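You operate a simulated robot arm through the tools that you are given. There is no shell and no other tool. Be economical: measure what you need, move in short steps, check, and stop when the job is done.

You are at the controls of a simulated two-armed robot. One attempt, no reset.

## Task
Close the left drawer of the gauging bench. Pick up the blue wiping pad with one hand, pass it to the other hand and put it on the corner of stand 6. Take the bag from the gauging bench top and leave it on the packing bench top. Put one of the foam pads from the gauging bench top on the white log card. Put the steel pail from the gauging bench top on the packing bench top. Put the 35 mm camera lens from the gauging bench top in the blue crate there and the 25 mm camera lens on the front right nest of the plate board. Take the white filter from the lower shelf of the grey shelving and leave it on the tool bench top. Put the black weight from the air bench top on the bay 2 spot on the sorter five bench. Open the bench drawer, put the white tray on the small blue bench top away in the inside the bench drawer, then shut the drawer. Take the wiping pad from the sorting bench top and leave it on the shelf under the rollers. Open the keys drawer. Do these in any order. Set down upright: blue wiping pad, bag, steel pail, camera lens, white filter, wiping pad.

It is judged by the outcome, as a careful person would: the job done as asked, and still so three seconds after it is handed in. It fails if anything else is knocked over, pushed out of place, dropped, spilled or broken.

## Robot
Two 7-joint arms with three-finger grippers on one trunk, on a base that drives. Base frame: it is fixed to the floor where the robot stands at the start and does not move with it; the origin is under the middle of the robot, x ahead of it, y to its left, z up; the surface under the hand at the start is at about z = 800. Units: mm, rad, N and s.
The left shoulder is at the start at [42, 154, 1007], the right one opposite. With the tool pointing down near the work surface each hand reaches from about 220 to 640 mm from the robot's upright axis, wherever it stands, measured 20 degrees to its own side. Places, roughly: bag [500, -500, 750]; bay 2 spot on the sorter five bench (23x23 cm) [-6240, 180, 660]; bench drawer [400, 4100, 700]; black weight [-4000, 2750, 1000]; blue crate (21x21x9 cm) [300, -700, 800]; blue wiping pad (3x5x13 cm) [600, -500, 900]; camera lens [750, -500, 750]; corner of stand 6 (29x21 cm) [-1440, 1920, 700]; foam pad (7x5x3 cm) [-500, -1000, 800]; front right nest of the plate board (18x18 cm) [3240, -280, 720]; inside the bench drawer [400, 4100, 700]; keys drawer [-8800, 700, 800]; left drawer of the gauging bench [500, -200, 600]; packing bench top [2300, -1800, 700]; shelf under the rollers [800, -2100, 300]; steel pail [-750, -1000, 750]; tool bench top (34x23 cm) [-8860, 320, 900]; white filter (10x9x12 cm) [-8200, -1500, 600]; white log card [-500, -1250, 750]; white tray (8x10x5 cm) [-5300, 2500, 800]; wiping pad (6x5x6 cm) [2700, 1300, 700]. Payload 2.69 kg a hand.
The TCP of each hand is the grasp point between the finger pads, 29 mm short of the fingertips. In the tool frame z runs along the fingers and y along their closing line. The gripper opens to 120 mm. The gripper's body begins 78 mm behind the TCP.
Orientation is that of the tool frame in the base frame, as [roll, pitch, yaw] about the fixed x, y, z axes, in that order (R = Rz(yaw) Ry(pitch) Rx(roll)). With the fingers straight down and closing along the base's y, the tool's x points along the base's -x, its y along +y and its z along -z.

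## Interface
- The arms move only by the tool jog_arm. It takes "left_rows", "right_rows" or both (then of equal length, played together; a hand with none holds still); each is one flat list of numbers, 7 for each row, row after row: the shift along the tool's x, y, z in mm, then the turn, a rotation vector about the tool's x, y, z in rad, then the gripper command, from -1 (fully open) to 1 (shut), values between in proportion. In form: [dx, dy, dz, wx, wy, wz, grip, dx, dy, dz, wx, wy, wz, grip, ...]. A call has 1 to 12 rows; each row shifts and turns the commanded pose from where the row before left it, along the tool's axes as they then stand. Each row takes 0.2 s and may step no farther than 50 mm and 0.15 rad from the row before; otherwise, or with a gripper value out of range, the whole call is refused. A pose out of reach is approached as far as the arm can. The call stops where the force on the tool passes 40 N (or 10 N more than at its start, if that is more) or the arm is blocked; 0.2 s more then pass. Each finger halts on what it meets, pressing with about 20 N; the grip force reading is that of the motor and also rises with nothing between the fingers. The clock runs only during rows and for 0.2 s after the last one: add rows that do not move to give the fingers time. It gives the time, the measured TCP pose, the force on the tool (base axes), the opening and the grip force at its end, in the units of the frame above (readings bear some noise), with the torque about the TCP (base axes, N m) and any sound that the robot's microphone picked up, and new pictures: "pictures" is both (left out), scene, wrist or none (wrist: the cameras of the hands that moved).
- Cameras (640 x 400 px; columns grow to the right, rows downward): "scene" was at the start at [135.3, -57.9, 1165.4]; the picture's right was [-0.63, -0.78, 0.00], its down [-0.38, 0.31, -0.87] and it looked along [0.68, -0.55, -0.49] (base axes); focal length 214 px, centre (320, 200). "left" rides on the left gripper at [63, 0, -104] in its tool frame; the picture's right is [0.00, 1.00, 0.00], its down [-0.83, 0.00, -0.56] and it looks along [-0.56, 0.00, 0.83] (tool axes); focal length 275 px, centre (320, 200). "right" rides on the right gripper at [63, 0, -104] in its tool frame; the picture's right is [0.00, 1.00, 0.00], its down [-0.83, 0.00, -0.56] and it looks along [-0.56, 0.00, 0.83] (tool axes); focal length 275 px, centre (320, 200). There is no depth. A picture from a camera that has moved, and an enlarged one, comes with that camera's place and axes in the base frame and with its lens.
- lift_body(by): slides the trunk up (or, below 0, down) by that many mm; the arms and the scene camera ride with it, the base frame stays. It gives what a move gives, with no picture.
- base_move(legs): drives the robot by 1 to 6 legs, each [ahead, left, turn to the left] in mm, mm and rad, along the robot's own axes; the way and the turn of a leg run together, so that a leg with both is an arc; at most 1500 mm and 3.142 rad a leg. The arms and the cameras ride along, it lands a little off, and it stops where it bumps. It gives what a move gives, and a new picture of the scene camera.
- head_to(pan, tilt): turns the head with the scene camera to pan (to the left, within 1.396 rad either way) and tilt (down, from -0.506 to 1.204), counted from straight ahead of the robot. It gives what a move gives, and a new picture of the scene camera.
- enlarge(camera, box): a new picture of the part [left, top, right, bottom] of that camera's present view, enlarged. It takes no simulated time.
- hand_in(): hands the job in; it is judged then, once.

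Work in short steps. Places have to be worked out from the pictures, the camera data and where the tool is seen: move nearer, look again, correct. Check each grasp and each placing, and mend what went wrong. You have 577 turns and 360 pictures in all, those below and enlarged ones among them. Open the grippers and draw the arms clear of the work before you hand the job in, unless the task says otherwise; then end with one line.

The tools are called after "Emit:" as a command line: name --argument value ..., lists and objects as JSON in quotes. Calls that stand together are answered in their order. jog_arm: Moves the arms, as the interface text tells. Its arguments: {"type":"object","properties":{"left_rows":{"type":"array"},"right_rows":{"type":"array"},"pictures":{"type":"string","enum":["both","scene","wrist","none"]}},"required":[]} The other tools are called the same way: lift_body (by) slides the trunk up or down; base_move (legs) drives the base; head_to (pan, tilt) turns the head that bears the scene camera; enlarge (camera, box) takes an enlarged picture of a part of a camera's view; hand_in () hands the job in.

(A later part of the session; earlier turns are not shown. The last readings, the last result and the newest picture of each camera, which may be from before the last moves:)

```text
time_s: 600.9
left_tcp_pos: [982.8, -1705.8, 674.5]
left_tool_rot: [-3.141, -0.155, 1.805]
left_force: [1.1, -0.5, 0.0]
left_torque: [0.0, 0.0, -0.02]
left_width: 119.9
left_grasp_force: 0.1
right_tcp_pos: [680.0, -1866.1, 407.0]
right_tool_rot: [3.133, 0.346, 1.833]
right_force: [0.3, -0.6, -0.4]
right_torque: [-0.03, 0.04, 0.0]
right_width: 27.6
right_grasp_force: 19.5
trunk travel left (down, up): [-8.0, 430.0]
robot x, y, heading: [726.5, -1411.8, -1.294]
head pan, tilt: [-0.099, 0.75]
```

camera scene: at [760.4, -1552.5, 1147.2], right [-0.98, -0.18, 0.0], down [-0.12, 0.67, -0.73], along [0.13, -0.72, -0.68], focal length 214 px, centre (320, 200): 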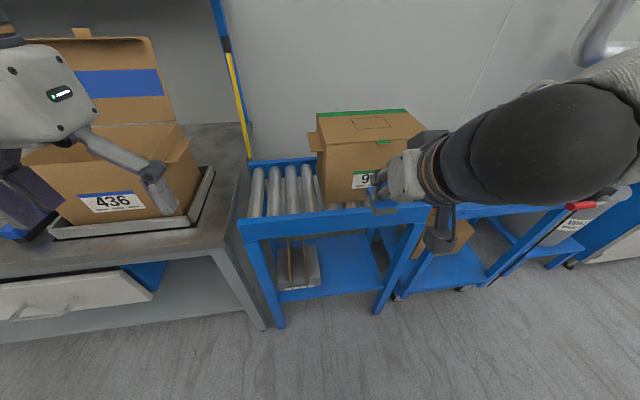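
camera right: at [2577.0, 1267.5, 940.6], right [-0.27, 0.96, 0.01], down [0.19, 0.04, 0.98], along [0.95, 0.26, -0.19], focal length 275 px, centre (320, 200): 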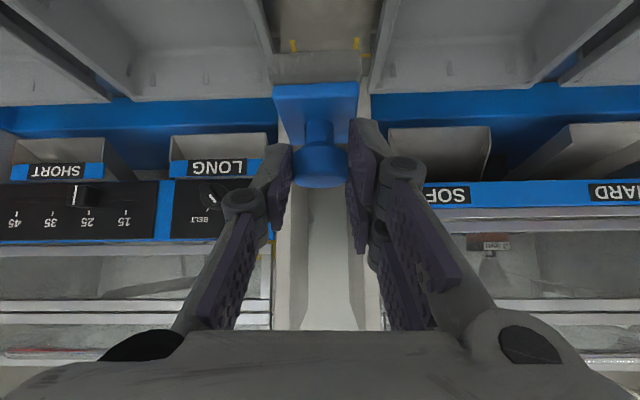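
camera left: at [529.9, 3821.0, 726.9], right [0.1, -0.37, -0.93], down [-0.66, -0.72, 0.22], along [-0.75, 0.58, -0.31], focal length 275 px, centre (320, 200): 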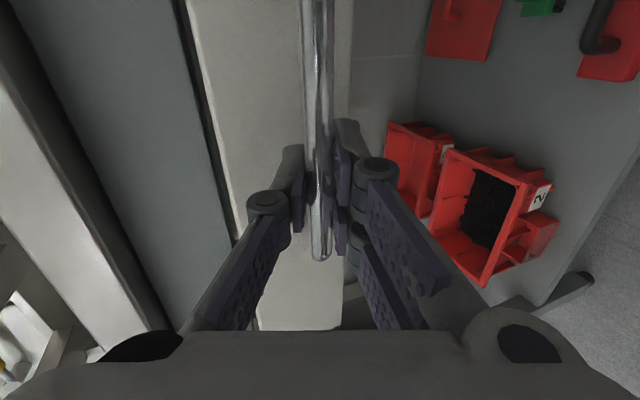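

Lowering changed the right hand's tilt to 20°, tilting the pad. I rotate it back to 45° in place.

Emit:
jog_arm --right_rows '[0, 0, 0, 0, -0.147, 0, 1, 0, 0, 0, 0, -0.147, 0, 1, 0, 0, 0, 0, -0.147, 0, 1]' --left_rows '[0, 0, -20, 0, -0.05, 0, -1, 0, 0, -20, 0, -0.05, 0, -1, 0, 0, -20, 0, -0.05, 0, -1]' --pictures "both"

```text
time_s: 601.7
left_tcp_pos: [965.5, -1712.0, 687.0]
left_tool_rot: [-3.138, -0.004, 1.807]
left_force: [0.1, 0.0, -0.4]
left_torque: [-0.01, -0.02, 0.03]
left_width: 120.1
left_grasp_force: 0.0
left hand out of reach, approached as far as the arm can: row 1, 2, 3
right_tcp_pos: [713.4, -1917.9, 392.3]
right_tool_rot: [3.131, 0.785, 1.829]
right_force: [-0.2, -0.2, -0.1]
right_torque: [-0.01, -0.02, -0.02]
right_width: 27.2
right_grasp_force: 20.4
right hand out of reach, approached as far as the arm can: row 1, 2, 3
trunk travel left (down, up): [-8.0, 430.0]
robot x, y, heading: [729.7, -1410.7, -1.293]
head pan, tilt: [-0.099, 0.75]
camera scene: at [793.3, -1668.9, 756.1], right [-0.98, -0.18, 0.0], down [-0.12, 0.67, -0.73], along [0.13, -0.72, -0.68], focal length 214 px, centre (320, 200)
camera right: at [681.6, -1803.7, 419.0], right [0.96, 0.27, 0.0], down [0.05, -0.19, 0.98], along [0.26, -0.95, -0.19], focal length 275 px, centre (320, 200)
camera left: at [950.2, -1651.1, 791.7], right [0.97, 0.23, 0.0], down [0.19, -0.81, 0.55], along [0.12, -0.54, -0.83], focal length 275 px, centre (320, 200)
```

scene: 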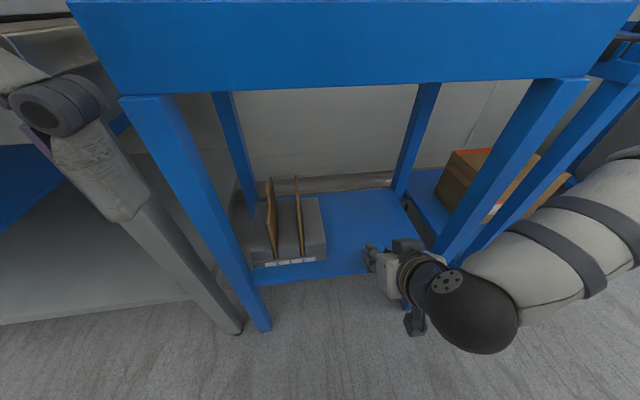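
right: 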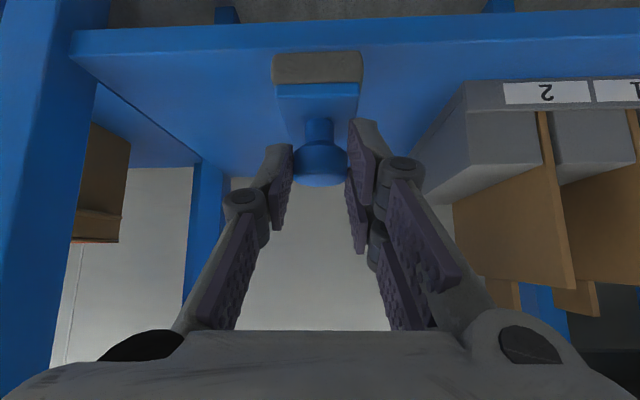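
left: 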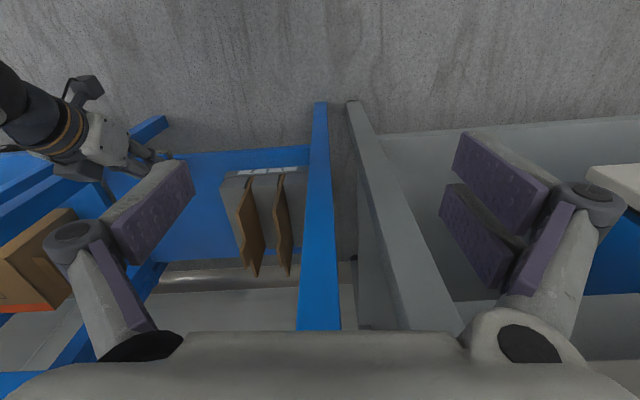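

Pad upright in front of the shelf opening; left hand has about 120 mm margin. I drive ahead 85 mm, then reach in with the arm.

Emit:
base_move --legs '[[85, -15, 0]]'

Emit:
jog_arm --right_rows '[-17, 0, 17, 0, 0, 0, 1, -18, 0, 18, 0, 0, 0, 1]' --pictures "wrist"

```text
time_s: 602.8
left_tcp_pos: [972.8, -1798.1, 688.5]
left_tool_rot: [-3.139, -0.001, 1.805]
left_force: [-1.1, 2.8, 1.8]
left_torque: [-0.13, -0.17, 0.19]
left_width: 120.2
left_grasp_force: 0.0
right_tcp_pos: [722.4, -2003.1, 392.5]
right_tool_rot: [3.132, 0.787, 1.831]
right_force: [0.3, 0.0, -0.2]
right_torque: [-0.03, -0.02, 0.02]
right_width: 27.2
right_grasp_force: 20.6
trunk travel left (down, up): [-8.0, 430.0]
robot x, y, heading: [736.0, -1495.3, -1.293]
head pan, tilt: [-0.099, 0.75]
camera scene: at [802.2, -1755.2, 756.3], right [-0.98, -0.18, 0.0], down [-0.12, 0.67, -0.73], along [0.13, -0.72, -0.68], focal length 214 px, centre (320, 200)
```

scene: 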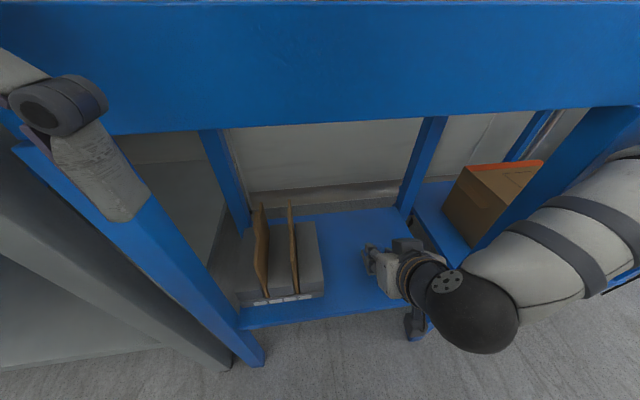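

```text
time_s: 603.4
left_tcp_pos: [967.2, -1791.0, 690.2]
left_tool_rot: [3.141, 0.008, 1.8]
left_force: [0.0, -0.5, -0.9]
left_torque: [-0.04, -0.01, -0.04]
left_width: 120.0
left_grasp_force: 0.1
right_tcp_pos: [726.8, -2039.4, 390.3]
right_tool_rot: [3.129, 0.773, 1.828]
right_force: [-0.2, 1.2, -0.4]
right_torque: [0.01, -0.01, 0.02]
right_width: 27.2
right_grasp_force: 20.0
trunk travel left (down, up): [-8.0, 430.0]
robot x, y, heading: [735.8, -1495.1, -1.297]
head pan, tilt: [-0.099, 0.75]
camera right: at [694.9, -1925.3, 419.4], right [0.96, 0.26, 0.01], down [0.05, -0.2, 0.98], along [0.26, -0.94, -0.21], focal length 275 px, centre (320, 200)
```

right: 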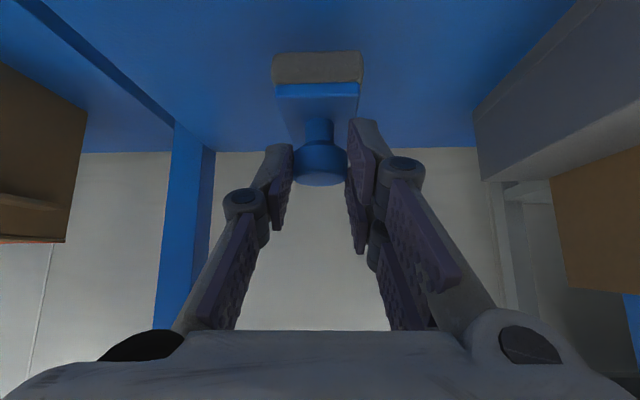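

The pad is over free shelf. I lower 30 mm, then in small steps to contact.

Emit:
jog_arm --right_rows '[10, 0, 10, 0, 0, 0, 1, 11, 0, 11, 0, 0, 0, 1]' --pictures "none"

Emit:
jog_arm --right_rows '[3, 0, 3, 0, 0, 0, 1, 3, 0, 3, 0, 0, 0, 1, 3, 0, 3, 0, 0, 0, 1]' --pictures "none"

Emit:
jog_arm --right_rows '[3, 0, 3, 0, 0, 0, 1, 3, 0, 3, 0, 0, 0, 1, 3, 0, 3, 0, 0, 0, 1]' --pictures "wrist"

```text
time_s: 604.0
left_tcp_pos: [960.9, -1788.1, 696.6]
left_tool_rot: [3.141, 0.021, 1.792]
left_force: [-0.8, 1.4, -0.3]
left_torque: [-0.04, -0.01, -0.01]
left_width: 120.1
left_grasp_force: 0.1
right_tcp_pos: [720.4, -2045.2, 378.2]
right_tool_rot: [3.115, 0.814, 1.796]
right_force: [0.0, 1.0, 0.6]
right_torque: [0.0, 0.04, -0.01]
right_width: 27.6
right_grasp_force: 19.6
trunk travel left (down, up): [-8.0, 430.0]
robot x, y, heading: [738.9, -1498.1, -1.309]
head pan, tilt: [-0.099, 0.75]
```

```text
time_s: 604.8
left_tcp_pos: [962.5, -1784.9, 695.2]
left_tool_rot: [-3.141, 0.02, 1.791]
left_force: [-1.1, -0.4, 0.4]
left_torque: [0.01, 0.02, -0.01]
left_width: 120.0
left_grasp_force: 0.0
right_tcp_pos: [721.3, -2043.5, 363.6]
right_tool_rot: [3.124, 0.815, 1.801]
right_force: [-12.3, 0.9, 26.6]
right_torque: [-0.68, 0.11, -0.34]
right_width: 27.3
right_grasp_force: 20.3
trunk travel left (down, up): [-8.0, 430.0]
robot x, y, heading: [735.8, -1494.5, -1.311]
head pan, tilt: [-0.099, 0.75]
```

```text
time_s: 605.4
left_tcp_pos: [964.0, -1786.4, 691.9]
left_tool_rot: [-3.139, 0.012, 1.784]
left_force: [0.1, 0.4, -0.2]
left_torque: [-0.01, -0.01, 0.01]
left_width: 119.9
left_grasp_force: 0.1
right_tcp_pos: [724.2, -2043.6, 358.1]
right_tool_rot: [3.118, 0.818, 1.795]
right_force: [0.7, 13.6, 28.8]
right_torque: [0.28, -0.43, 0.12]
right_width: 28.8
right_grasp_force: 19.7
trunk travel left (down, up): [-8.0, 430.0]
robot x, y, heading: [735.1, -1493.4, -1.315]
head pan, tilt: [-0.099, 0.75]
stopped in row 3 (right hand): the force on the tool passed its limit at 53 N (the readings are from after the stop); the commanded pose is now the measured one
camera right: at [692.7, -1928.4, 382.4], right [0.97, 0.24, 0.01], down [0.03, -0.16, 0.99], along [0.24, -0.96, -0.16], focal length 275 px, centre (320, 200)
```

right: 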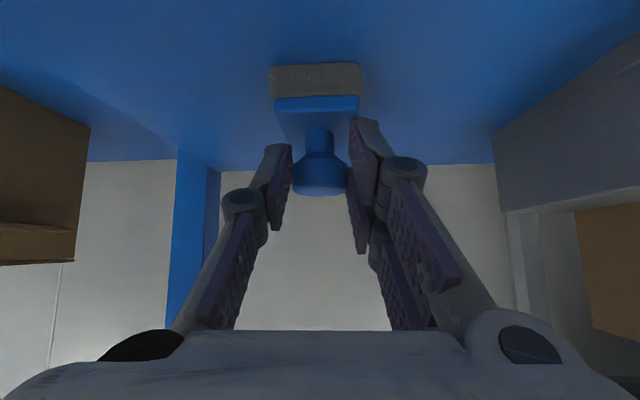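

The pad is down on the shelf. I ease off, open, and withdraw along the tool axis.

Emit:
jog_arm --right_rows '[-3, 0, -3, 0, 0, 0, 1, 0, 0, 0, 0, 0, 0, 0, 0, 0, 0, 0, 0, 0, -0.3, 0, 0, -20, 0, 0, 0, -0.3, 0, 0, -35, 0, 0, 0, -0.3, 0, 0, -35, 0, 0, 0, -0.3]' --pictures "wrist"

```text
time_s: 605.7
left_tcp_pos: [964.4, -1789.1, 690.9]
left_tool_rot: [-3.135, 0.007, 1.784]
left_force: [-0.5, 0.3, 0.3]
left_torque: [-0.05, -0.02, 0.01]
left_width: 120.0
left_grasp_force: 0.0
right_tcp_pos: [723.0, -2043.0, 359.1]
right_tool_rot: [3.114, 0.818, 1.795]
right_force: [-0.6, 11.3, 18.9]
right_torque: [0.44, -0.13, 0.04]
right_width: 28.7
right_grasp_force: 20.0
trunk travel left (down, up): [-8.0, 430.0]
robot x, y, heading: [737.0, -1488.5, -1.313]
head pan, tilt: [-0.099, 0.75]
stopped in row 1 (right hand): the force on the tool passed its limit at 50 N (the readings are from after the stop); the commanded pose is now the measured one
camera right: at [692.5, -1927.9, 382.2], right [0.97, 0.24, 0.02], down [0.02, -0.16, 0.99], along [0.24, -0.96, -0.16], focal length 275 px, centre (320, 200)
```

right: 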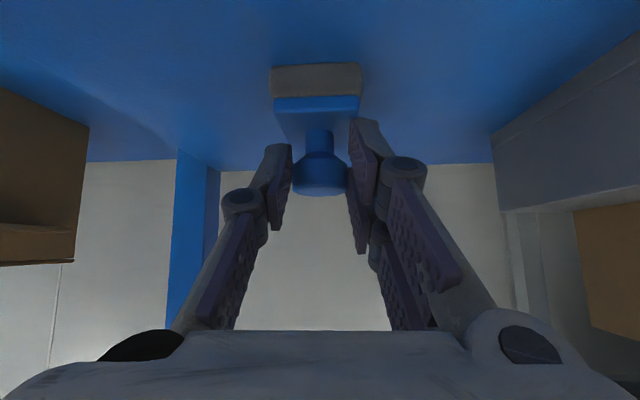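

Force is still present; I open the gripper without moving.

Emit:
jog_arm --right_rows '[0, 0, 0, 0, 0, 0, 0.3, 0, 0, 0, 0, 0, 0, -0.3, 0, 0, 0, 0, 0, 0, -0.3]' --pictures "none"

Emit:
jog_arm --right_rows '[0, 0, -10, 0, 0, 0, -0.3, 0, 0, -20, 0, 0, 0, -0.3, 0, 0, -30, 0, 0, 0, -0.3]' --pictures "wrist"

```text
time_s: 606.5
left_tcp_pos: [963.7, -1788.2, 691.5]
left_tool_rot: [-3.137, 0.009, 1.786]
left_force: [1.1, 0.7, -0.2]
left_torque: [0.03, 0.03, 0.01]
left_width: 120.0
left_grasp_force: 0.1
right_tcp_pos: [721.2, -2043.6, 356.9]
right_tool_rot: [3.12, 0.816, 1.796]
right_force: [-0.3, -0.5, 0.6]
right_torque: [-0.02, 0.01, -0.03]
right_width: 77.9
right_grasp_force: 0.0
trunk travel left (down, up): [-8.0, 430.0]
robot x, y, heading: [731.3, -1489.7, -1.313]
head pan, tilt: [-0.099, 0.75]
```

```text
time_s: 607.3
left_tcp_pos: [968.7, -1796.7, 688.5]
left_tool_rot: [-3.138, 0.0, 1.791]
left_force: [-0.6, -0.5, 0.2]
left_torque: [0.04, 0.02, 0.02]
left_width: 120.0
left_grasp_force: 0.1
right_tcp_pos: [715.0, -2006.5, 392.6]
right_tool_rot: [3.119, 0.806, 1.798]
right_force: [0.2, 0.6, -0.3]
right_torque: [-0.01, 0.01, 0.03]
right_width: 78.1
right_grasp_force: 0.0
trunk travel left (down, up): [-8.0, 430.0]
robot x, y, heading: [733.8, -1491.9, -1.311]
head pan, tilt: [-0.099, 0.75]
camera right: at [684.6, -1892.1, 417.6], right [0.97, 0.25, 0.01], down [0.03, -0.17, 0.98], along [0.25, -0.95, -0.17], focal length 275 px, centre (320, 200)
```

right: 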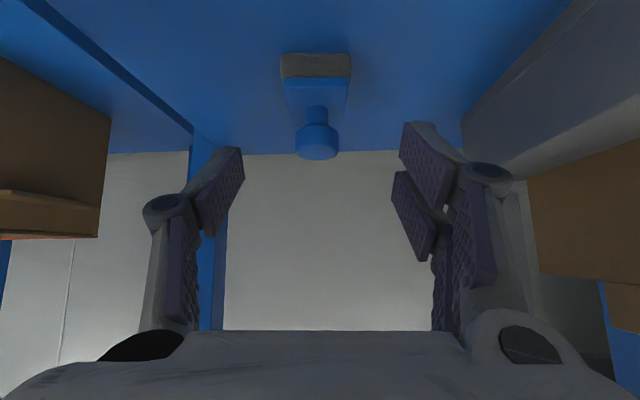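

The pad stands upright on the shelf. I back out, raise the trunk, and level the right hand.

Emit:
base_move --legs '[[-130, 0, 0], [-130, 0, 0]]'

Emit:
lift_body --by 370

Emit:
jog_arm --right_rows '[0, 0, 0, 0, 0.134, 0, -1, 0, 0, 0, 0, 0.134, 0, -1, 0, 0, 0, 0, 0.134, 0, -1, 0, 0, 0, 0, 0.134, 0, -1, 0, 0, 0, 0, 0.134, 0, -1, 0, 0, 0, 0, 0.134, 0, -1]' --pictures "none"

```text
time_s: 609.5
left_tcp_pos: [901.4, -1550.5, 687.4]
left_tool_rot: [-3.138, -0.002, 1.789]
left_force: [0.8, -0.3, -0.1]
left_torque: [0.0, -0.02, 0.03]
left_width: 120.2
left_grasp_force: 0.0
right_tcp_pos: [648.8, -1758.2, 391.0]
right_tool_rot: [3.118, 0.803, 1.797]
right_force: [-0.6, 0.1, 0.2]
right_torque: [0.01, 0.0, 0.0]
right_width: 78.2
right_grasp_force: 0.0
trunk travel left (down, up): [-8.0, 430.0]
robot x, y, heading: [668.7, -1242.5, -1.317]
head pan, tilt: [-0.099, 0.75]
camera scene: at [731.0, -1503.1, 756.1], right [-0.99, -0.16, 0.0], down [-0.11, 0.67, -0.73], along [0.12, -0.72, -0.68], focal length 214 px, centre (320, 200)
```

scene: 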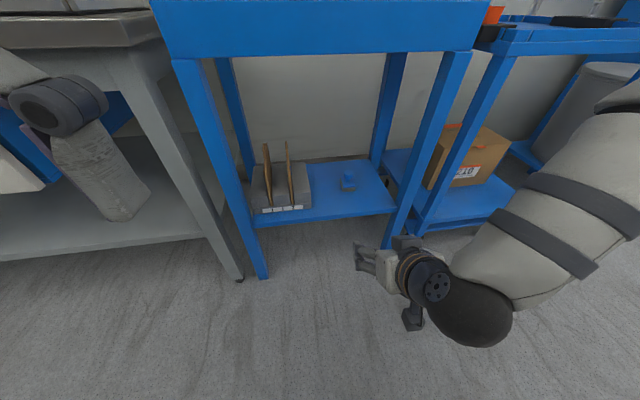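

```text
time_s: 613.1
left_tcp_pos: [901.1, -1549.0, 1056.4]
left_tool_rot: [-3.138, -0.005, 1.789]
left_force: [0.0, -0.3, -0.3]
left_torque: [0.0, 0.02, 0.0]
left_width: 120.1
left_grasp_force: 0.0
right_tcp_pos: [648.3, -1758.1, 760.8]
right_tool_rot: [3.115, 0.802, 1.798]
right_force: [0.7, -1.4, 0.8]
right_torque: [-0.02, -0.04, -0.03]
right_width: 77.6
right_grasp_force: 0.0
trunk travel left (down, up): [-378.0, 60.0]
robot x, y, heading: [666.7, -1241.5, -1.313]
head pan, tilt: [-0.099, 0.75]
```

```text
time_s: 614.5
left_tcp_pos: [901.5, -1550.1, 1058.0]
left_tool_rot: [-3.137, -0.004, 1.789]
left_force: [0.4, -0.3, -0.1]
left_torque: [0.03, 0.0, 0.04]
left_width: 120.0
left_grasp_force: 0.0
right_tcp_pos: [648.6, -1759.2, 760.5]
right_tool_rot: [3.126, -0.003, 1.815]
right_force: [1.1, 1.0, -0.3]
right_torque: [0.03, 0.03, -0.01]
right_width: 120.1
right_grasp_force: 0.0
trunk travel left (down, up): [-378.0, 60.0]
robot x, y, heading: [670.2, -1244.1, -1.314]
head pan, tilt: [-0.099, 0.75]
```

The wiping pad is on the shelf. I raise the right hand and turn round to face the gauging bench from its back side.

Emit:
jog_arm --right_rows '[20, 0, -45, 0, 0, 0, -1, 20, 0, -45, 0, 0, 0, -1, 20, 0, -45, 0, 0, 0, -1, 20, 0, -45, 0, 0, 0, -1, 10, 0, -45, 0, 0, 0, -1]' --pictures "none"

Emit:
base_move --legs '[[0, 0, 3.14], [0, -230, 0]]'

```text
time_s: 615.7
left_tcp_pos: [901.7, -1549.0, 1057.4]
left_tool_rot: [-3.138, -0.001, 1.788]
left_force: [-0.3, -0.5, -0.8]
left_torque: [0.0, 0.0, 0.02]
left_width: 120.0
left_grasp_force: 0.1
right_tcp_pos: [621.8, -1740.7, 967.4]
right_tool_rot: [3.115, -0.002, 1.811]
right_force: [0.7, 0.3, -0.1]
right_torque: [0.01, 0.0, -0.02]
right_width: 120.2
right_grasp_force: 0.1
right hand out of reach, approached as far as the arm can: row 3, 4, 5
trunk travel left (down, up): [-378.0, 60.0]
robot x, y, heading: [672.1, -1244.0, -1.312]
head pan, tilt: [-0.099, 0.75]
```

```text
time_s: 625.3
left_tcp_pos: [660.8, -879.8, 1056.4]
left_tool_rot: [-3.14, -0.001, -1.365]
left_force: [-0.8, 0.9, 0.4]
left_torque: [0.01, 0.0, -0.02]
left_width: 120.0
left_grasp_force: 0.0
right_tcp_pos: [941.8, -692.1, 966.9]
right_tool_rot: [3.121, -0.002, -1.338]
right_force: [0.7, 0.1, 0.1]
right_torque: [0.01, 0.02, -0.04]
right_width: 119.7
right_grasp_force: 0.1
trunk travel left (down, up): [-378.0, 60.0]
robot x, y, heading: [891.4, -1186.6, 1.822]
head pan, tilt: [-0.099, 0.75]
camera scene: at [842.9, -1052.2, 1146.8], right [0.92, 0.38, 0.0], down [0.26, -0.63, -0.73], along [-0.28, 0.67, -0.69], focal length 214 px, centre (320, 200)
```

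scene: 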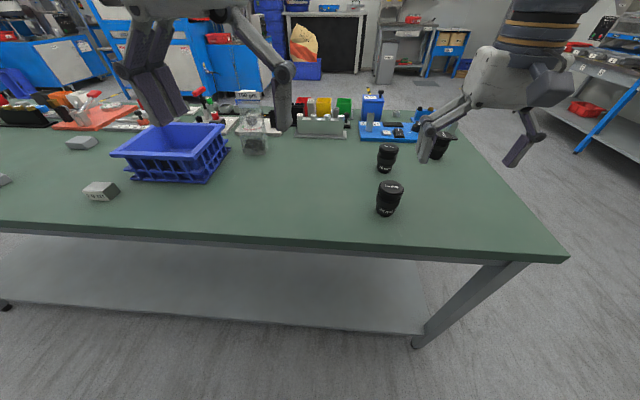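

All three lenses are visible. I enlarge to read their marks.

Emit:
enlarge --camera "scene" --box '[340, 120, 480, 230]'

```text
3.64 times, centred on (410, 175) of scene
camera zoom: at [842.9, -1052.2, 1146.8], right [0.92, 0.38, 0.0], down [0.26, -0.63, -0.73], along [-0.28, 0.67, -0.69], focal length 780 px, centre (-7, 291)
```

zoom: 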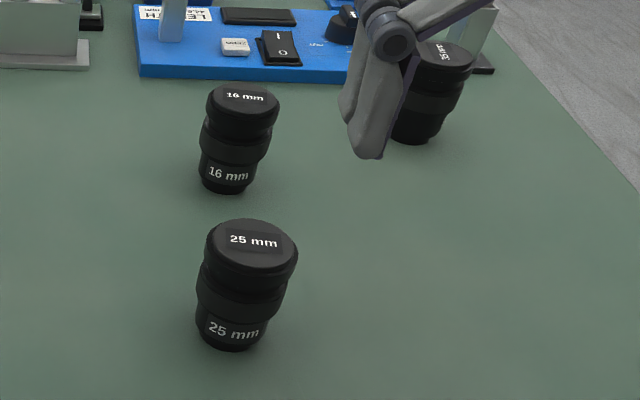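

Nearest is 25 mm, far right is 35 mm. I shift right so the left hand can take the 25 mm lens, and hover over it.

Emit:
base_move --legs '[[0, -194, 0]]'

Emit:
jog_arm --left_rows '[-33, -8, 28, 0, 0, 0, -0.5, -33, -8, 28, 0, 0, 0, -0.5, -33, -9, 28, 0, 0, 0, -0.5, -32, -9, 26, 0, 0, 0, -0.5]' --pictures "wrist"

```text
time_s: 627.5
left_tcp_pos: [849.4, -832.2, 1057.6]
left_tool_rot: [-3.139, -0.001, -1.364]
left_force: [0.5, 0.3, 0.0]
left_torque: [0.01, 0.01, -0.01]
left_width: 120.0
left_grasp_force: 0.0
right_tcp_pos: [1132.5, -646.3, 967.4]
right_tool_rot: [3.119, -0.002, -1.342]
right_force: [0.5, -0.3, 0.5]
right_torque: [0.0, 0.04, -0.01]
right_width: 120.0
right_grasp_force: 0.0
trunk travel left (down, up): [-378.0, 60.0]
robot x, y, heading: [1078.6, -1141.8, 1.822]
head pan, tilt: [-0.099, 0.75]
camera scene: at [1032.7, -1004.0, 1146.9], right [0.93, 0.37, 0.0], down [0.26, -0.63, -0.73], along [-0.27, 0.68, -0.68], focal length 214 px, centre (320, 200)
```

scene: 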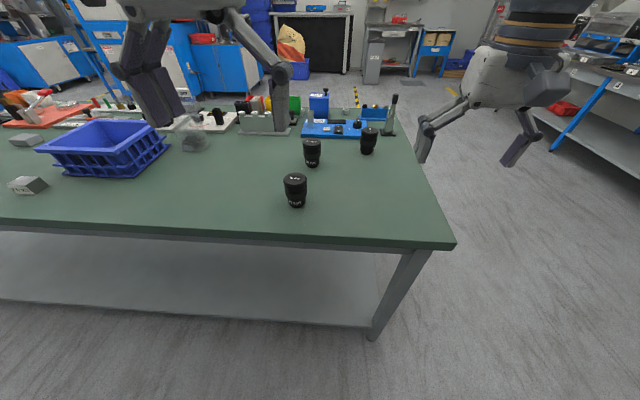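

```text
time_s: 628.5
left_tcp_pos: [856.7, -695.8, 948.3]
left_tool_rot: [-3.137, -0.002, -1.365]
left_force: [0.1, -0.2, 0.8]
left_torque: [0.0, -0.03, -0.01]
left_width: 90.1
left_grasp_force: 0.0
right_tcp_pos: [1131.7, -643.3, 967.9]
right_tool_rot: [3.116, -0.004, -1.341]
right_force: [-0.6, -0.2, 0.4]
right_torque: [-0.02, 0.0, 0.01]
right_width: 120.3
right_grasp_force: 0.1
trunk travel left (down, up): [-378.0, 60.0]
robot x, y, heading: [1079.1, -1140.7, 1.821]
head pan, tilt: [-0.099, 0.75]
camera left: at [869.3, -757.5, 1052.1], right [-0.98, -0.2, 0.0], down [-0.17, 0.81, 0.55], along [-0.11, 0.54, -0.83], focal length 275 px, centre (320, 200)
```

left: 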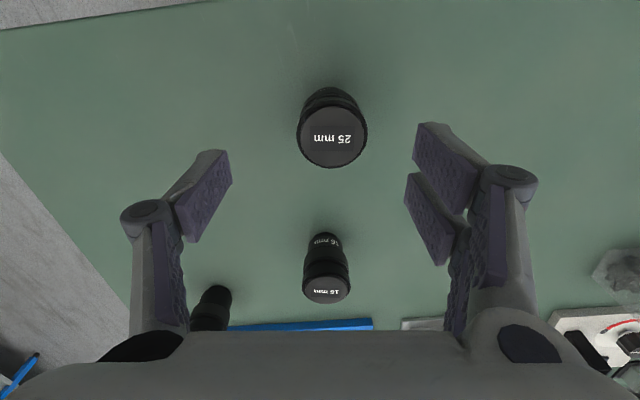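

The lens is 8 mm to the left. I correct, descend 98 mm, and grip.

Emit:
jog_arm --left_rows '[-1, 8, 25, 0, 0, 0, -0.5, 0, 0, 37, 0, 0, 0, -0.5, 0, 0, 36, 0, 0, 0, -0.5, 0, 0, 0, 0, 0, 0, 1, 0, 0, 0, 0, 0, 0, 1, 0, 0, -20, 0, 0, 0, 1, 0, 0, -40, 0, 0, 0, 1, 0, 0, -40, 0, 0, 0, 1]' --pictures "wrist"

```text
time_s: 630.3
left_tcp_pos: [848.1, -699.7, 949.3]
left_tool_rot: [-3.137, -0.004, -1.366]
left_force: [0.2, 0.1, -2.0]
left_torque: [0.01, 0.03, -0.01]
left_width: 47.6
left_grasp_force: 20.2
right_tcp_pos: [1131.0, -644.3, 967.3]
right_tool_rot: [3.116, -0.002, -1.341]
right_force: [0.5, 0.1, 0.5]
right_torque: [0.01, -0.02, -0.01]
right_width: 120.1
right_grasp_force: 0.0
trunk travel left (down, up): [-378.0, 60.0]
robot x, y, heading: [1077.2, -1140.2, 1.814]
head pan, tilt: [-0.099, 0.75]
camera left: at [859.8, -761.2, 1053.5], right [-0.98, -0.2, 0.0], down [-0.17, 0.82, 0.55], along [-0.11, 0.54, -0.83], focal length 275 px, centre (320, 200)
```

left: 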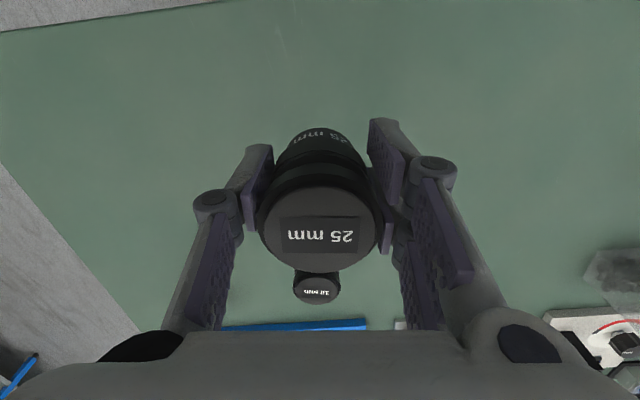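

25 mm lens held. I raise it, drive ahead 180 mm, and bring the right hand over the 35 mm lens.

Emit:
jog_arm --left_rows '[0, 0, -25, 0, 0, 0, 1, 0, 0, -25, 0, 0, 0, 1]' --pictures "none"

Emit:
base_move --legs '[[180, 0, 0]]'

Emit:
jog_arm --right_rows '[-22, 30, 0, 0, 0, 0, -0.5, -22, 30, 0, 0, 0, 0, -0.5, -22, 30, 0, 0, 0, 0, -0.5, -22, 28, 0, 0, 0, 0, -0.5]' --pictures "wrist"

```text
time_s: 630.9
left_tcp_pos: [848.8, -698.9, 999.2]
left_tool_rot: [-3.137, -0.003, -1.365]
left_force: [-0.2, -0.6, -2.6]
left_torque: [-0.01, 0.0, 0.0]
left_width: 48.0
left_grasp_force: 19.4
right_tcp_pos: [1131.0, -644.1, 967.9]
right_tool_rot: [3.116, -0.002, -1.342]
right_force: [-0.5, -0.1, -0.1]
right_torque: [-0.03, 0.02, 0.01]
right_width: 119.8
right_grasp_force: 0.0
trunk travel left (down, up): [-378.0, 60.0]
robot x, y, heading: [1078.2, -1139.0, 1.815]
head pan, tilt: [-0.099, 0.75]
```

```text
time_s: 632.4
left_tcp_pos: [802.4, -527.0, 998.0]
left_tool_rot: [-3.137, -0.004, -1.359]
left_force: [-0.9, 0.4, -2.8]
left_torque: [-0.05, -0.03, 0.0]
left_width: 47.9
left_grasp_force: 19.6
right_tcp_pos: [1086.3, -471.1, 967.4]
right_tool_rot: [3.118, -0.004, -1.335]
right_force: [-0.1, 0.7, 0.2]
right_torque: [-0.02, 0.01, 0.02]
right_width: 119.6
right_grasp_force: 0.1
trunk travel left (down, up): [-378.0, 60.0]
robot x, y, heading: [1034.6, -967.5, 1.821]
head pan, tilt: [-0.099, 0.75]
camera scene: at [988.0, -830.9, 1146.9], right [0.93, 0.37, 0.0], down [0.26, -0.63, -0.73], along [-0.27, 0.68, -0.68], focal length 214 px, centre (320, 200)
```

scene: 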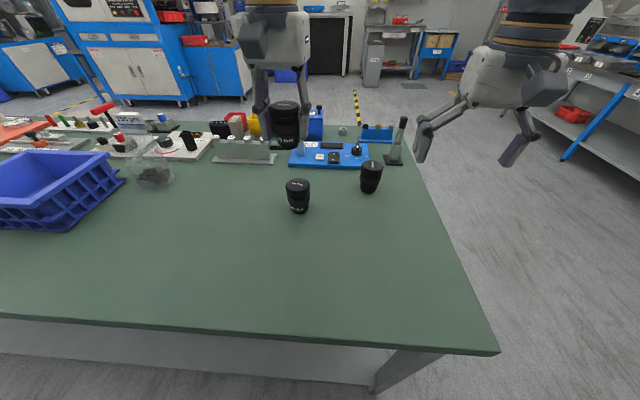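

```text
time_s: 633.4
left_tcp_pos: [802.3, -525.9, 997.8]
left_tool_rot: [-3.138, -0.004, -1.36]
left_force: [-0.5, -0.1, -3.0]
left_torque: [-0.05, 0.02, 0.01]
left_width: 47.6
left_grasp_force: 19.7
right_tcp_pos: [954.2, -418.9, 968.9]
right_tool_rot: [3.117, -0.004, -1.341]
right_force: [0.3, -0.7, 0.4]
right_torque: [0.0, -0.01, 0.04]
right_width: 90.0
right_grasp_force: 0.2
right hand out of reach, approached as far as the arm can: row 4
trunk travel left (down, up): [-378.0, 60.0]
robot x, y, heading: [1033.1, -964.1, 1.825]
head pan, tilt: [-0.099, 0.75]
camera right: at [972.2, -479.6, 1071.2], right [-0.97, -0.23, 0.02], down [-0.18, 0.81, 0.55], along [-0.15, 0.53, -0.83], focal length 275 px, centre (320, 200)
```

right: 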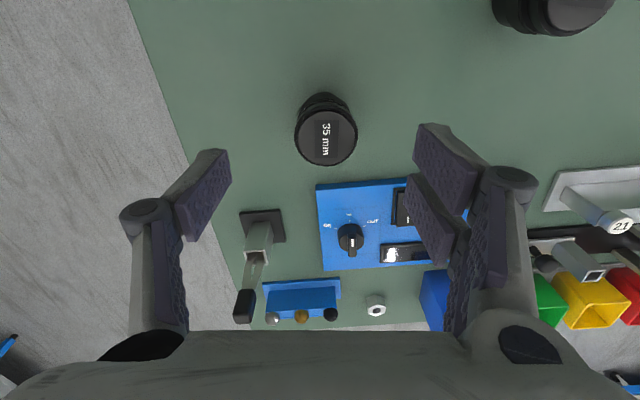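

It reads 35 mm. I correct 7 mm ahead and 5 mm left, descend, and grip.

Emit:
jog_arm --right_rows '[-4, 5, 30, 0, 0, 0, -0.5, -4, 0, 43, 0, 0, 0, -0.5, 0, 0, 43, 0, 0, 0, -0.5, 0, 0, 0, 0, 0, 0, 1, 0, 0, 0, 0, 0, 0, 1, 0, 0, -20, 0, 0, 0, 1, 0, 0, -40, 0, 0, 0, 1, 0, 0, -45, 0, 0, 0, 1, 20, 0, -40, 0, 0, 0, 1]' --pictures "wrist"

```text
time_s: 635.4
left_tcp_pos: [801.8, -527.9, 998.6]
left_tool_rot: [-3.139, -0.002, -1.36]
left_force: [-0.5, -1.0, -2.5]
left_torque: [0.01, -0.01, 0.01]
left_width: 47.5
left_grasp_force: 19.8
right_tcp_pos: [956.7, -436.5, 993.8]
right_tool_rot: [3.118, 0.0, -1.335]
right_force: [0.1, 0.1, -2.4]
right_torque: [0.03, 0.01, 0.02]
right_width: 46.9
right_grasp_force: 19.7
right hand out of reach, approached as far as the arm can: row 8
trunk travel left (down, up): [-378.0, 60.0]
robot x, y, heading: [1031.7, -966.9, 1.83]
head pan, tilt: [-0.099, 0.75]
camera right: at [974.4, -496.3, 1097.1], right [-0.97, -0.24, 0.02], down [-0.18, 0.81, 0.55], along [-0.15, 0.53, -0.83], focal length 275 px, centre (320, 200)
```

right: 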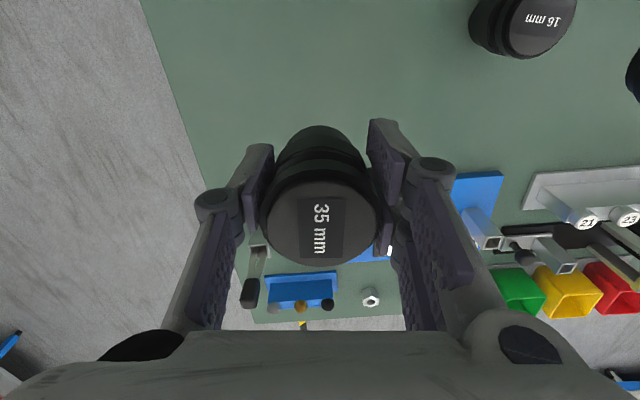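

Both lenses are held. I back off, slide left along the bench and approach the crate with the right hand.

Emit:
base_move --legs '[[-220, 0, 0], [0, 832, 0], [120, 0, 0]]'

Emit:
jog_arm --right_rows '[0, 0, 0, 0, 0, 0, 1]' --pictures "wrist"

```text
time_s: 644.3
left_tcp_pos: [18.3, -816.7, 997.8]
left_tool_rot: [-3.139, -0.003, -1.374]
left_force: [0.2, 0.0, -2.2]
left_torque: [-0.03, -0.06, 0.02]
left_width: 47.8
left_grasp_force: 19.9
right_tcp_pos: [174.8, -727.0, 994.2]
right_tool_rot: [3.117, -0.003, -1.35]
right_force: [-0.2, 0.7, -2.0]
right_torque: [-0.07, -0.06, 0.02]
right_width: 47.2
right_grasp_force: 20.1
trunk travel left (down, up): [-378.0, 60.0]
robot x, y, heading: [246.6, -1259.2, 1.805]
head pan, tilt: [-0.099, 0.75]
camera scene: at [219.0, -1118.8, 1147.0], right [0.99, 0.14, 0.0], down [0.09, -0.68, -0.73], along [-0.1, 0.72, -0.68], focal length 214 px, centre (320, 200)
```

scene: 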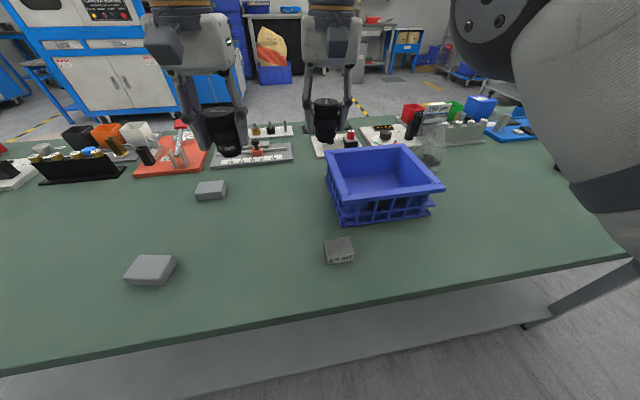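

```text
time_s: 644.7
left_tcp_pos: [19.3, -818.0, 997.7]
left_tool_rot: [-3.138, -0.003, -1.373]
left_force: [-0.2, 1.5, -1.3]
left_torque: [-0.06, -0.03, 0.01]
left_width: 47.4
left_grasp_force: 19.6
right_tcp_pos: [175.8, -727.9, 992.9]
right_tool_rot: [3.117, -0.001, -1.351]
right_force: [-0.1, -0.8, -1.7]
right_torque: [-0.01, -0.01, 0.01]
right_width: 46.5
right_grasp_force: 20.2
trunk travel left (down, up): [-378.0, 60.0]
robot x, y, heading: [246.1, -1259.5, 1.811]
head pan, tilt: [-0.099, 0.75]
camera right: at [191.5, -788.3, 1096.3], right [-0.97, -0.22, 0.03], down [-0.17, 0.81, 0.55], along [-0.14, 0.54, -0.83], focal length 275 px, centre (320, 200)
```

right: 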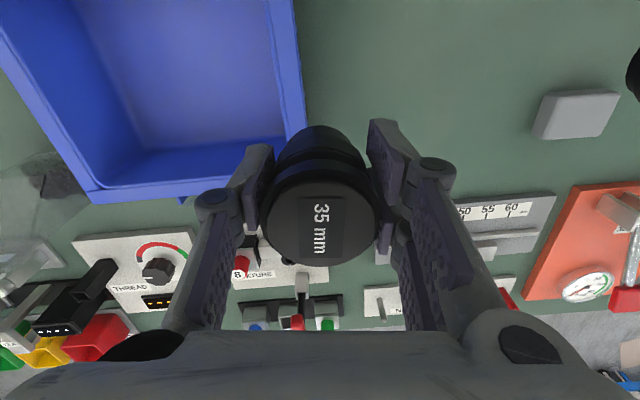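

The crate's centre is about 122 mm to the right of the lens. I shift over and lower 95 mm into it, then look.

Emit:
jog_arm --right_rows '[0, -41, 0, 0, 0, 0, 1, 0, -41, 0, 0, 0, 0, 1, 0, -40, 0, 0.02, 0, 0, 1, 0, 0, 30, 0, 0, 0, 1, 0, 0, 35, 0, 0, 0, 1, 0, 0, 30, 0, 0, 0, 1]' --pictures "both"

```text
time_s: 646.1
left_tcp_pos: [18.8, -817.4, 997.5]
left_tool_rot: [-3.138, -0.005, -1.374]
left_force: [0.5, 0.8, -2.7]
left_torque: [0.01, -0.01, 0.0]
left_width: 47.5
left_grasp_force: 21.0
right_tcp_pos: [293.9, -700.9, 894.1]
right_tool_rot: [3.136, -0.003, -1.352]
right_force: [-0.2, -0.1, -2.0]
right_torque: [0.0, -0.04, -0.01]
right_width: 46.7
right_grasp_force: 20.0
trunk travel left (down, up): [-378.0, 60.0]
robot x, y, heading: [243.0, -1261.7, 1.809]
head pan, tilt: [-0.099, 0.75]
camera scene: at [219.2, -1119.4, 1147.1], right [0.99, 0.14, 0.0], down [0.09, -0.68, -0.73], along [-0.1, 0.72, -0.68], focal length 214 px, centre (320, 200)
camera right: at [307.9, -761.7, 997.6], right [-0.97, -0.22, 0.01], down [-0.18, 0.81, 0.55], along [-0.13, 0.54, -0.83], focal length 275 px, centre (320, 200)
```

scene: 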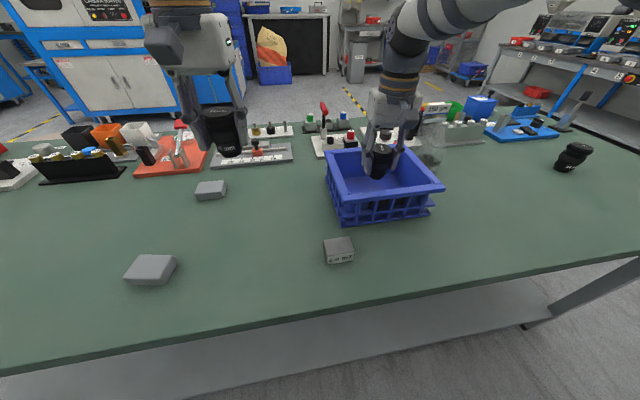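
right: 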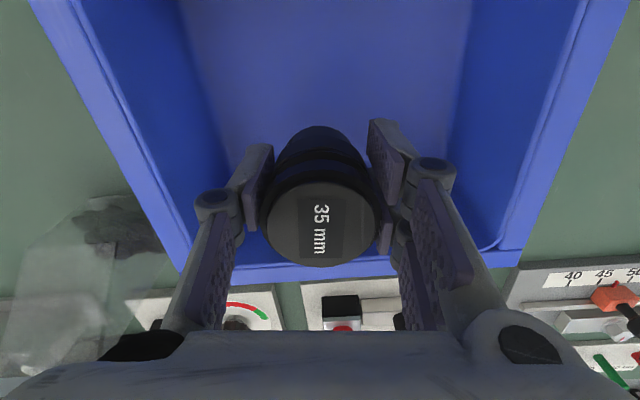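

The lens is close to the crate's far wall. I move it back 48 mm to the middle, then lower to the floor.

Emit:
jog_arm --right_rows '[24, 0, 0, 0, 0, 0, 1, 24, 0, 0, 0, 0, 0, 1, 0, 0, 10, 0, 0, 0, 1, 0, 0, 6, 0, 0, 0, 1]' --pictures "wrist"

Emit:
jog_arm --right_rows '[0, 0, 4, 0, 0, 0, 1, 0, 0, 4, 0, 0, 0, 1]' --pictures "none"

Emit:
jog_arm --right_rows '[0, 0, 4, 0, 0, 0, 1, 0, 0, 3, 0, 0, 0, 1]' --pictures "none"

```text
time_s: 647.1
left_tcp_pos: [18.8, -817.6, 998.7]
left_tool_rot: [-3.139, -0.004, -1.373]
left_force: [0.2, 0.0, -1.7]
left_torque: [0.01, -0.04, 0.03]
left_width: 47.5
left_grasp_force: 19.8
right_tcp_pos: [305.0, -748.6, 879.5]
right_tool_rot: [3.135, -0.003, -1.349]
right_force: [-0.2, -0.8, -2.3]
right_torque: [-0.03, 0.01, 0.01]
right_width: 46.7
right_grasp_force: 19.5
trunk travel left (down, up): [-378.0, 60.0]
robot x, y, heading: [242.6, -1260.3, 1.811]
head pan, tilt: [-0.099, 0.75]
camera right: at [318.1, -809.8, 982.5], right [-0.97, -0.22, 0.01], down [-0.18, 0.81, 0.55], along [-0.13, 0.54, -0.83], focal length 275 px, centre (320, 200)
```

right: 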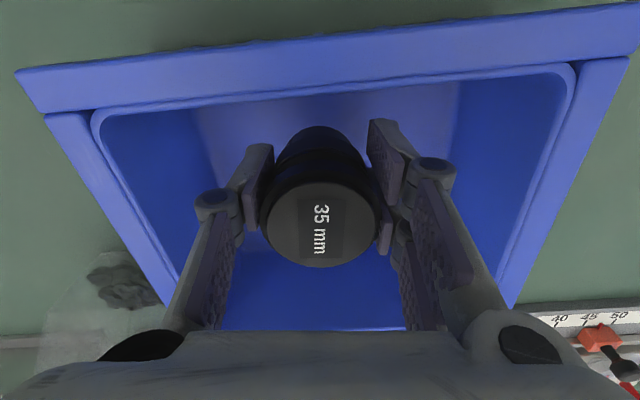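

```text
time_s: 647.7
left_tcp_pos: [19.3, -816.9, 998.0]
left_tool_rot: [-3.137, -0.004, -1.373]
left_force: [-0.2, 0.2, -2.3]
left_torque: [-0.01, -0.02, 0.01]
left_width: 47.4
left_grasp_force: 20.0
right_tcp_pos: [305.6, -747.1, 872.0]
right_tool_rot: [3.137, -0.002, -1.35]
right_force: [-0.1, 0.8, -1.9]
right_torque: [0.01, 0.02, -0.02]
right_width: 47.0
right_grasp_force: 20.1
trunk travel left (down, up): [-378.0, 60.0]
robot x, y, heading: [240.3, -1264.0, 1.809]
head pan, tilt: [-0.099, 0.75]
```

```text
time_s: 648.3
left_tcp_pos: [19.7, -817.6, 998.3]
left_tool_rot: [-3.139, -0.004, -1.374]
left_force: [-0.3, 0.1, -2.0]
left_torque: [0.02, 0.05, 0.0]
left_width: 47.6
left_grasp_force: 19.7
right_tcp_pos: [304.8, -748.4, 864.3]
right_tool_rot: [3.137, -0.001, -1.352]
right_force: [-0.3, 0.4, -2.2]
right_torque: [0.0, 0.0, 0.01]
right_width: 47.0
right_grasp_force: 19.8
trunk travel left (down, up): [-378.0, 60.0]
robot x, y, heading: [247.0, -1260.5, 1.806]
head pan, tilt: [-0.099, 0.75]
```

Centred in the crate; still hanging. I keep lowering finely.

Emit:
jog_arm --right_rows '[0, 0, 4, 0, 0, 0, 1, 0, 0, 4, 0, 0, 0, 1]' --pictures "none"

Emit:
jog_arm --right_rows '[0, 0, 4, 0, 0, 0, 1, 0, 0, 3, 0, 0, 0, 1]' --pictures "none"

Emit:
jog_arm --right_rows '[0, 0, 3, 0, 0, 0, 1, 0, 0, 3, 0, 0, 0, 1]' --pictures "none"

```text
time_s: 648.9
left_tcp_pos: [19.0, -818.3, 999.1]
left_tool_rot: [-3.139, -0.004, -1.374]
left_force: [-0.3, 0.1, -1.4]
left_torque: [-0.01, 0.01, -0.02]
left_width: 47.4
left_grasp_force: 19.9
right_tcp_pos: [303.4, -749.3, 856.1]
right_tool_rot: [3.137, -0.002, -1.352]
right_force: [0.0, -0.5, -1.7]
right_torque: [0.0, 0.02, -0.02]
right_width: 47.0
right_grasp_force: 19.9
trunk travel left (down, up): [-378.0, 60.0]
robot x, y, heading: [245.7, -1262.9, 1.816]
head pan, tilt: [-0.099, 0.75]
```

```text
time_s: 649.5
left_tcp_pos: [19.3, -817.7, 999.0]
left_tool_rot: [-3.137, -0.001, -1.374]
left_force: [0.7, -0.8, -1.5]
left_torque: [-0.01, -0.01, -0.02]
left_width: 47.6
left_grasp_force: 19.7
right_tcp_pos: [305.0, -749.1, 852.6]
right_tool_rot: [3.135, 0.003, -1.352]
right_force: [2.5, 2.0, 16.7]
right_torque: [0.22, 0.01, 0.0]
right_width: 47.1
right_grasp_force: 20.4
trunk travel left (down, up): [-378.0, 60.0]
robot x, y, heading: [243.9, -1261.4, 1.806]
head pan, tilt: [-0.099, 0.75]
```

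```text
time_s: 650.1
left_tcp_pos: [20.5, -818.2, 999.0]
left_tool_rot: [-3.139, -0.002, -1.373]
left_force: [0.0, -1.0, -2.8]
left_torque: [-0.04, 0.02, 0.0]
left_width: 47.7
left_grasp_force: 19.8
right_tcp_pos: [304.7, -748.0, 844.4]
right_tool_rot: [3.138, -0.002, -1.35]
right_force: [3.4, -1.0, 15.3]
right_torque: [0.1, -0.02, -0.03]
right_width: 46.6
right_grasp_force: 20.0
trunk travel left (down, up): [-378.0, 60.0]
robot x, y, heading: [245.5, -1261.3, 1.812]
head pan, tilt: [-0.099, 0.75]
```

Contact. I open and rise out of the crate.

Emit:
jog_arm --right_rows '[0, 0, -2, 0, 0, 0, 0, 0, 0, 0, 0, 0, 0, -0.5, 0, 0, 0, 0, 0, 0, -0.5, 0, 0, -30, 0, 0, 0, -0.5, 0, 0, -45, 0, 0, 0, -0.5, 0, 0, -45, 0, 0, 0, -0.5]' --pictures "wrist"

```text
time_s: 651.5
left_tcp_pos: [20.9, -817.5, 998.3]
left_tool_rot: [-3.136, -0.002, -1.372]
left_force: [0.2, -0.6, -2.3]
left_torque: [-0.03, -0.01, 0.0]
left_width: 47.8
left_grasp_force: 20.4
right_tcp_pos: [306.9, -749.1, 967.1]
right_tool_rot: [3.137, -0.003, -1.351]
right_force: [-0.7, 0.5, 0.1]
right_torque: [0.01, -0.02, -0.02]
right_width: 89.9
right_grasp_force: 0.1
trunk travel left (down, up): [-378.0, 60.0]
robot x, y, heading: [245.5, -1261.7, 1.809]
head pan, tilt: [-0.099, 0.75]
camera right: at [319.9, -810.2, 1070.5], right [-0.97, -0.22, 0.0], down [-0.18, 0.81, 0.55], along [-0.13, 0.54, -0.83], focal length 275 px, centre (320, 200)
```

right: 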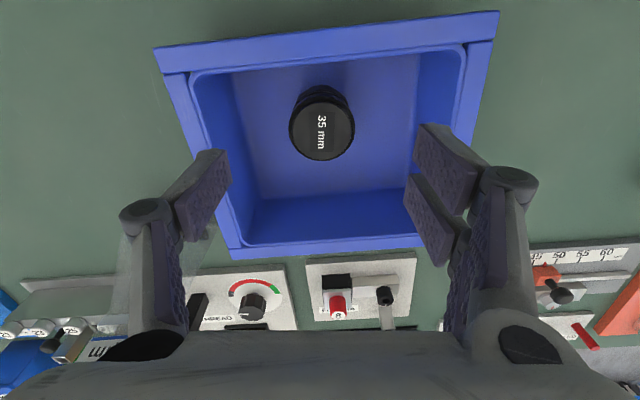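

The 35 mm lens stands in the crate. Next, the foam pad: I slide left along the bench toward the white log card.

Emit:
base_move --legs '[[-60, 0, 0.04], [0, 620, 0]]'

```text
time_s: 657.4
left_tcp_pos: [-587.3, -1061.7, 998.1]
left_tool_rot: [-3.138, -0.003, -1.324]
left_force: [0.3, 0.1, -1.6]
left_torque: [0.0, 0.0, 0.01]
left_width: 47.8
left_grasp_force: 20.0
right_tcp_pos: [-304.0, -978.5, 966.0]
right_tool_rot: [3.136, -0.001, -1.303]
right_force: [-0.9, 0.0, 0.4]
right_torque: [-0.02, 0.01, 0.0]
right_width: 89.9
right_grasp_force: 0.0
trunk travel left (down, up): [-378.0, 60.0]
robot x, y, heading: [-342.5, -1496.1, 1.854]
head pan, tilt: [-0.099, 0.75]
camera scene: at [-373.5, -1354.2, 1147.2], right [0.98, 0.19, 0.0], down [0.13, -0.67, -0.73], along [-0.14, 0.72, -0.68], focal length 214 px, centre (320, 200)
```

scene: 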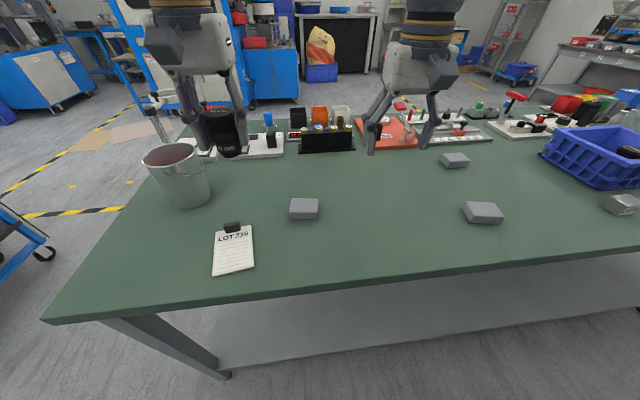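

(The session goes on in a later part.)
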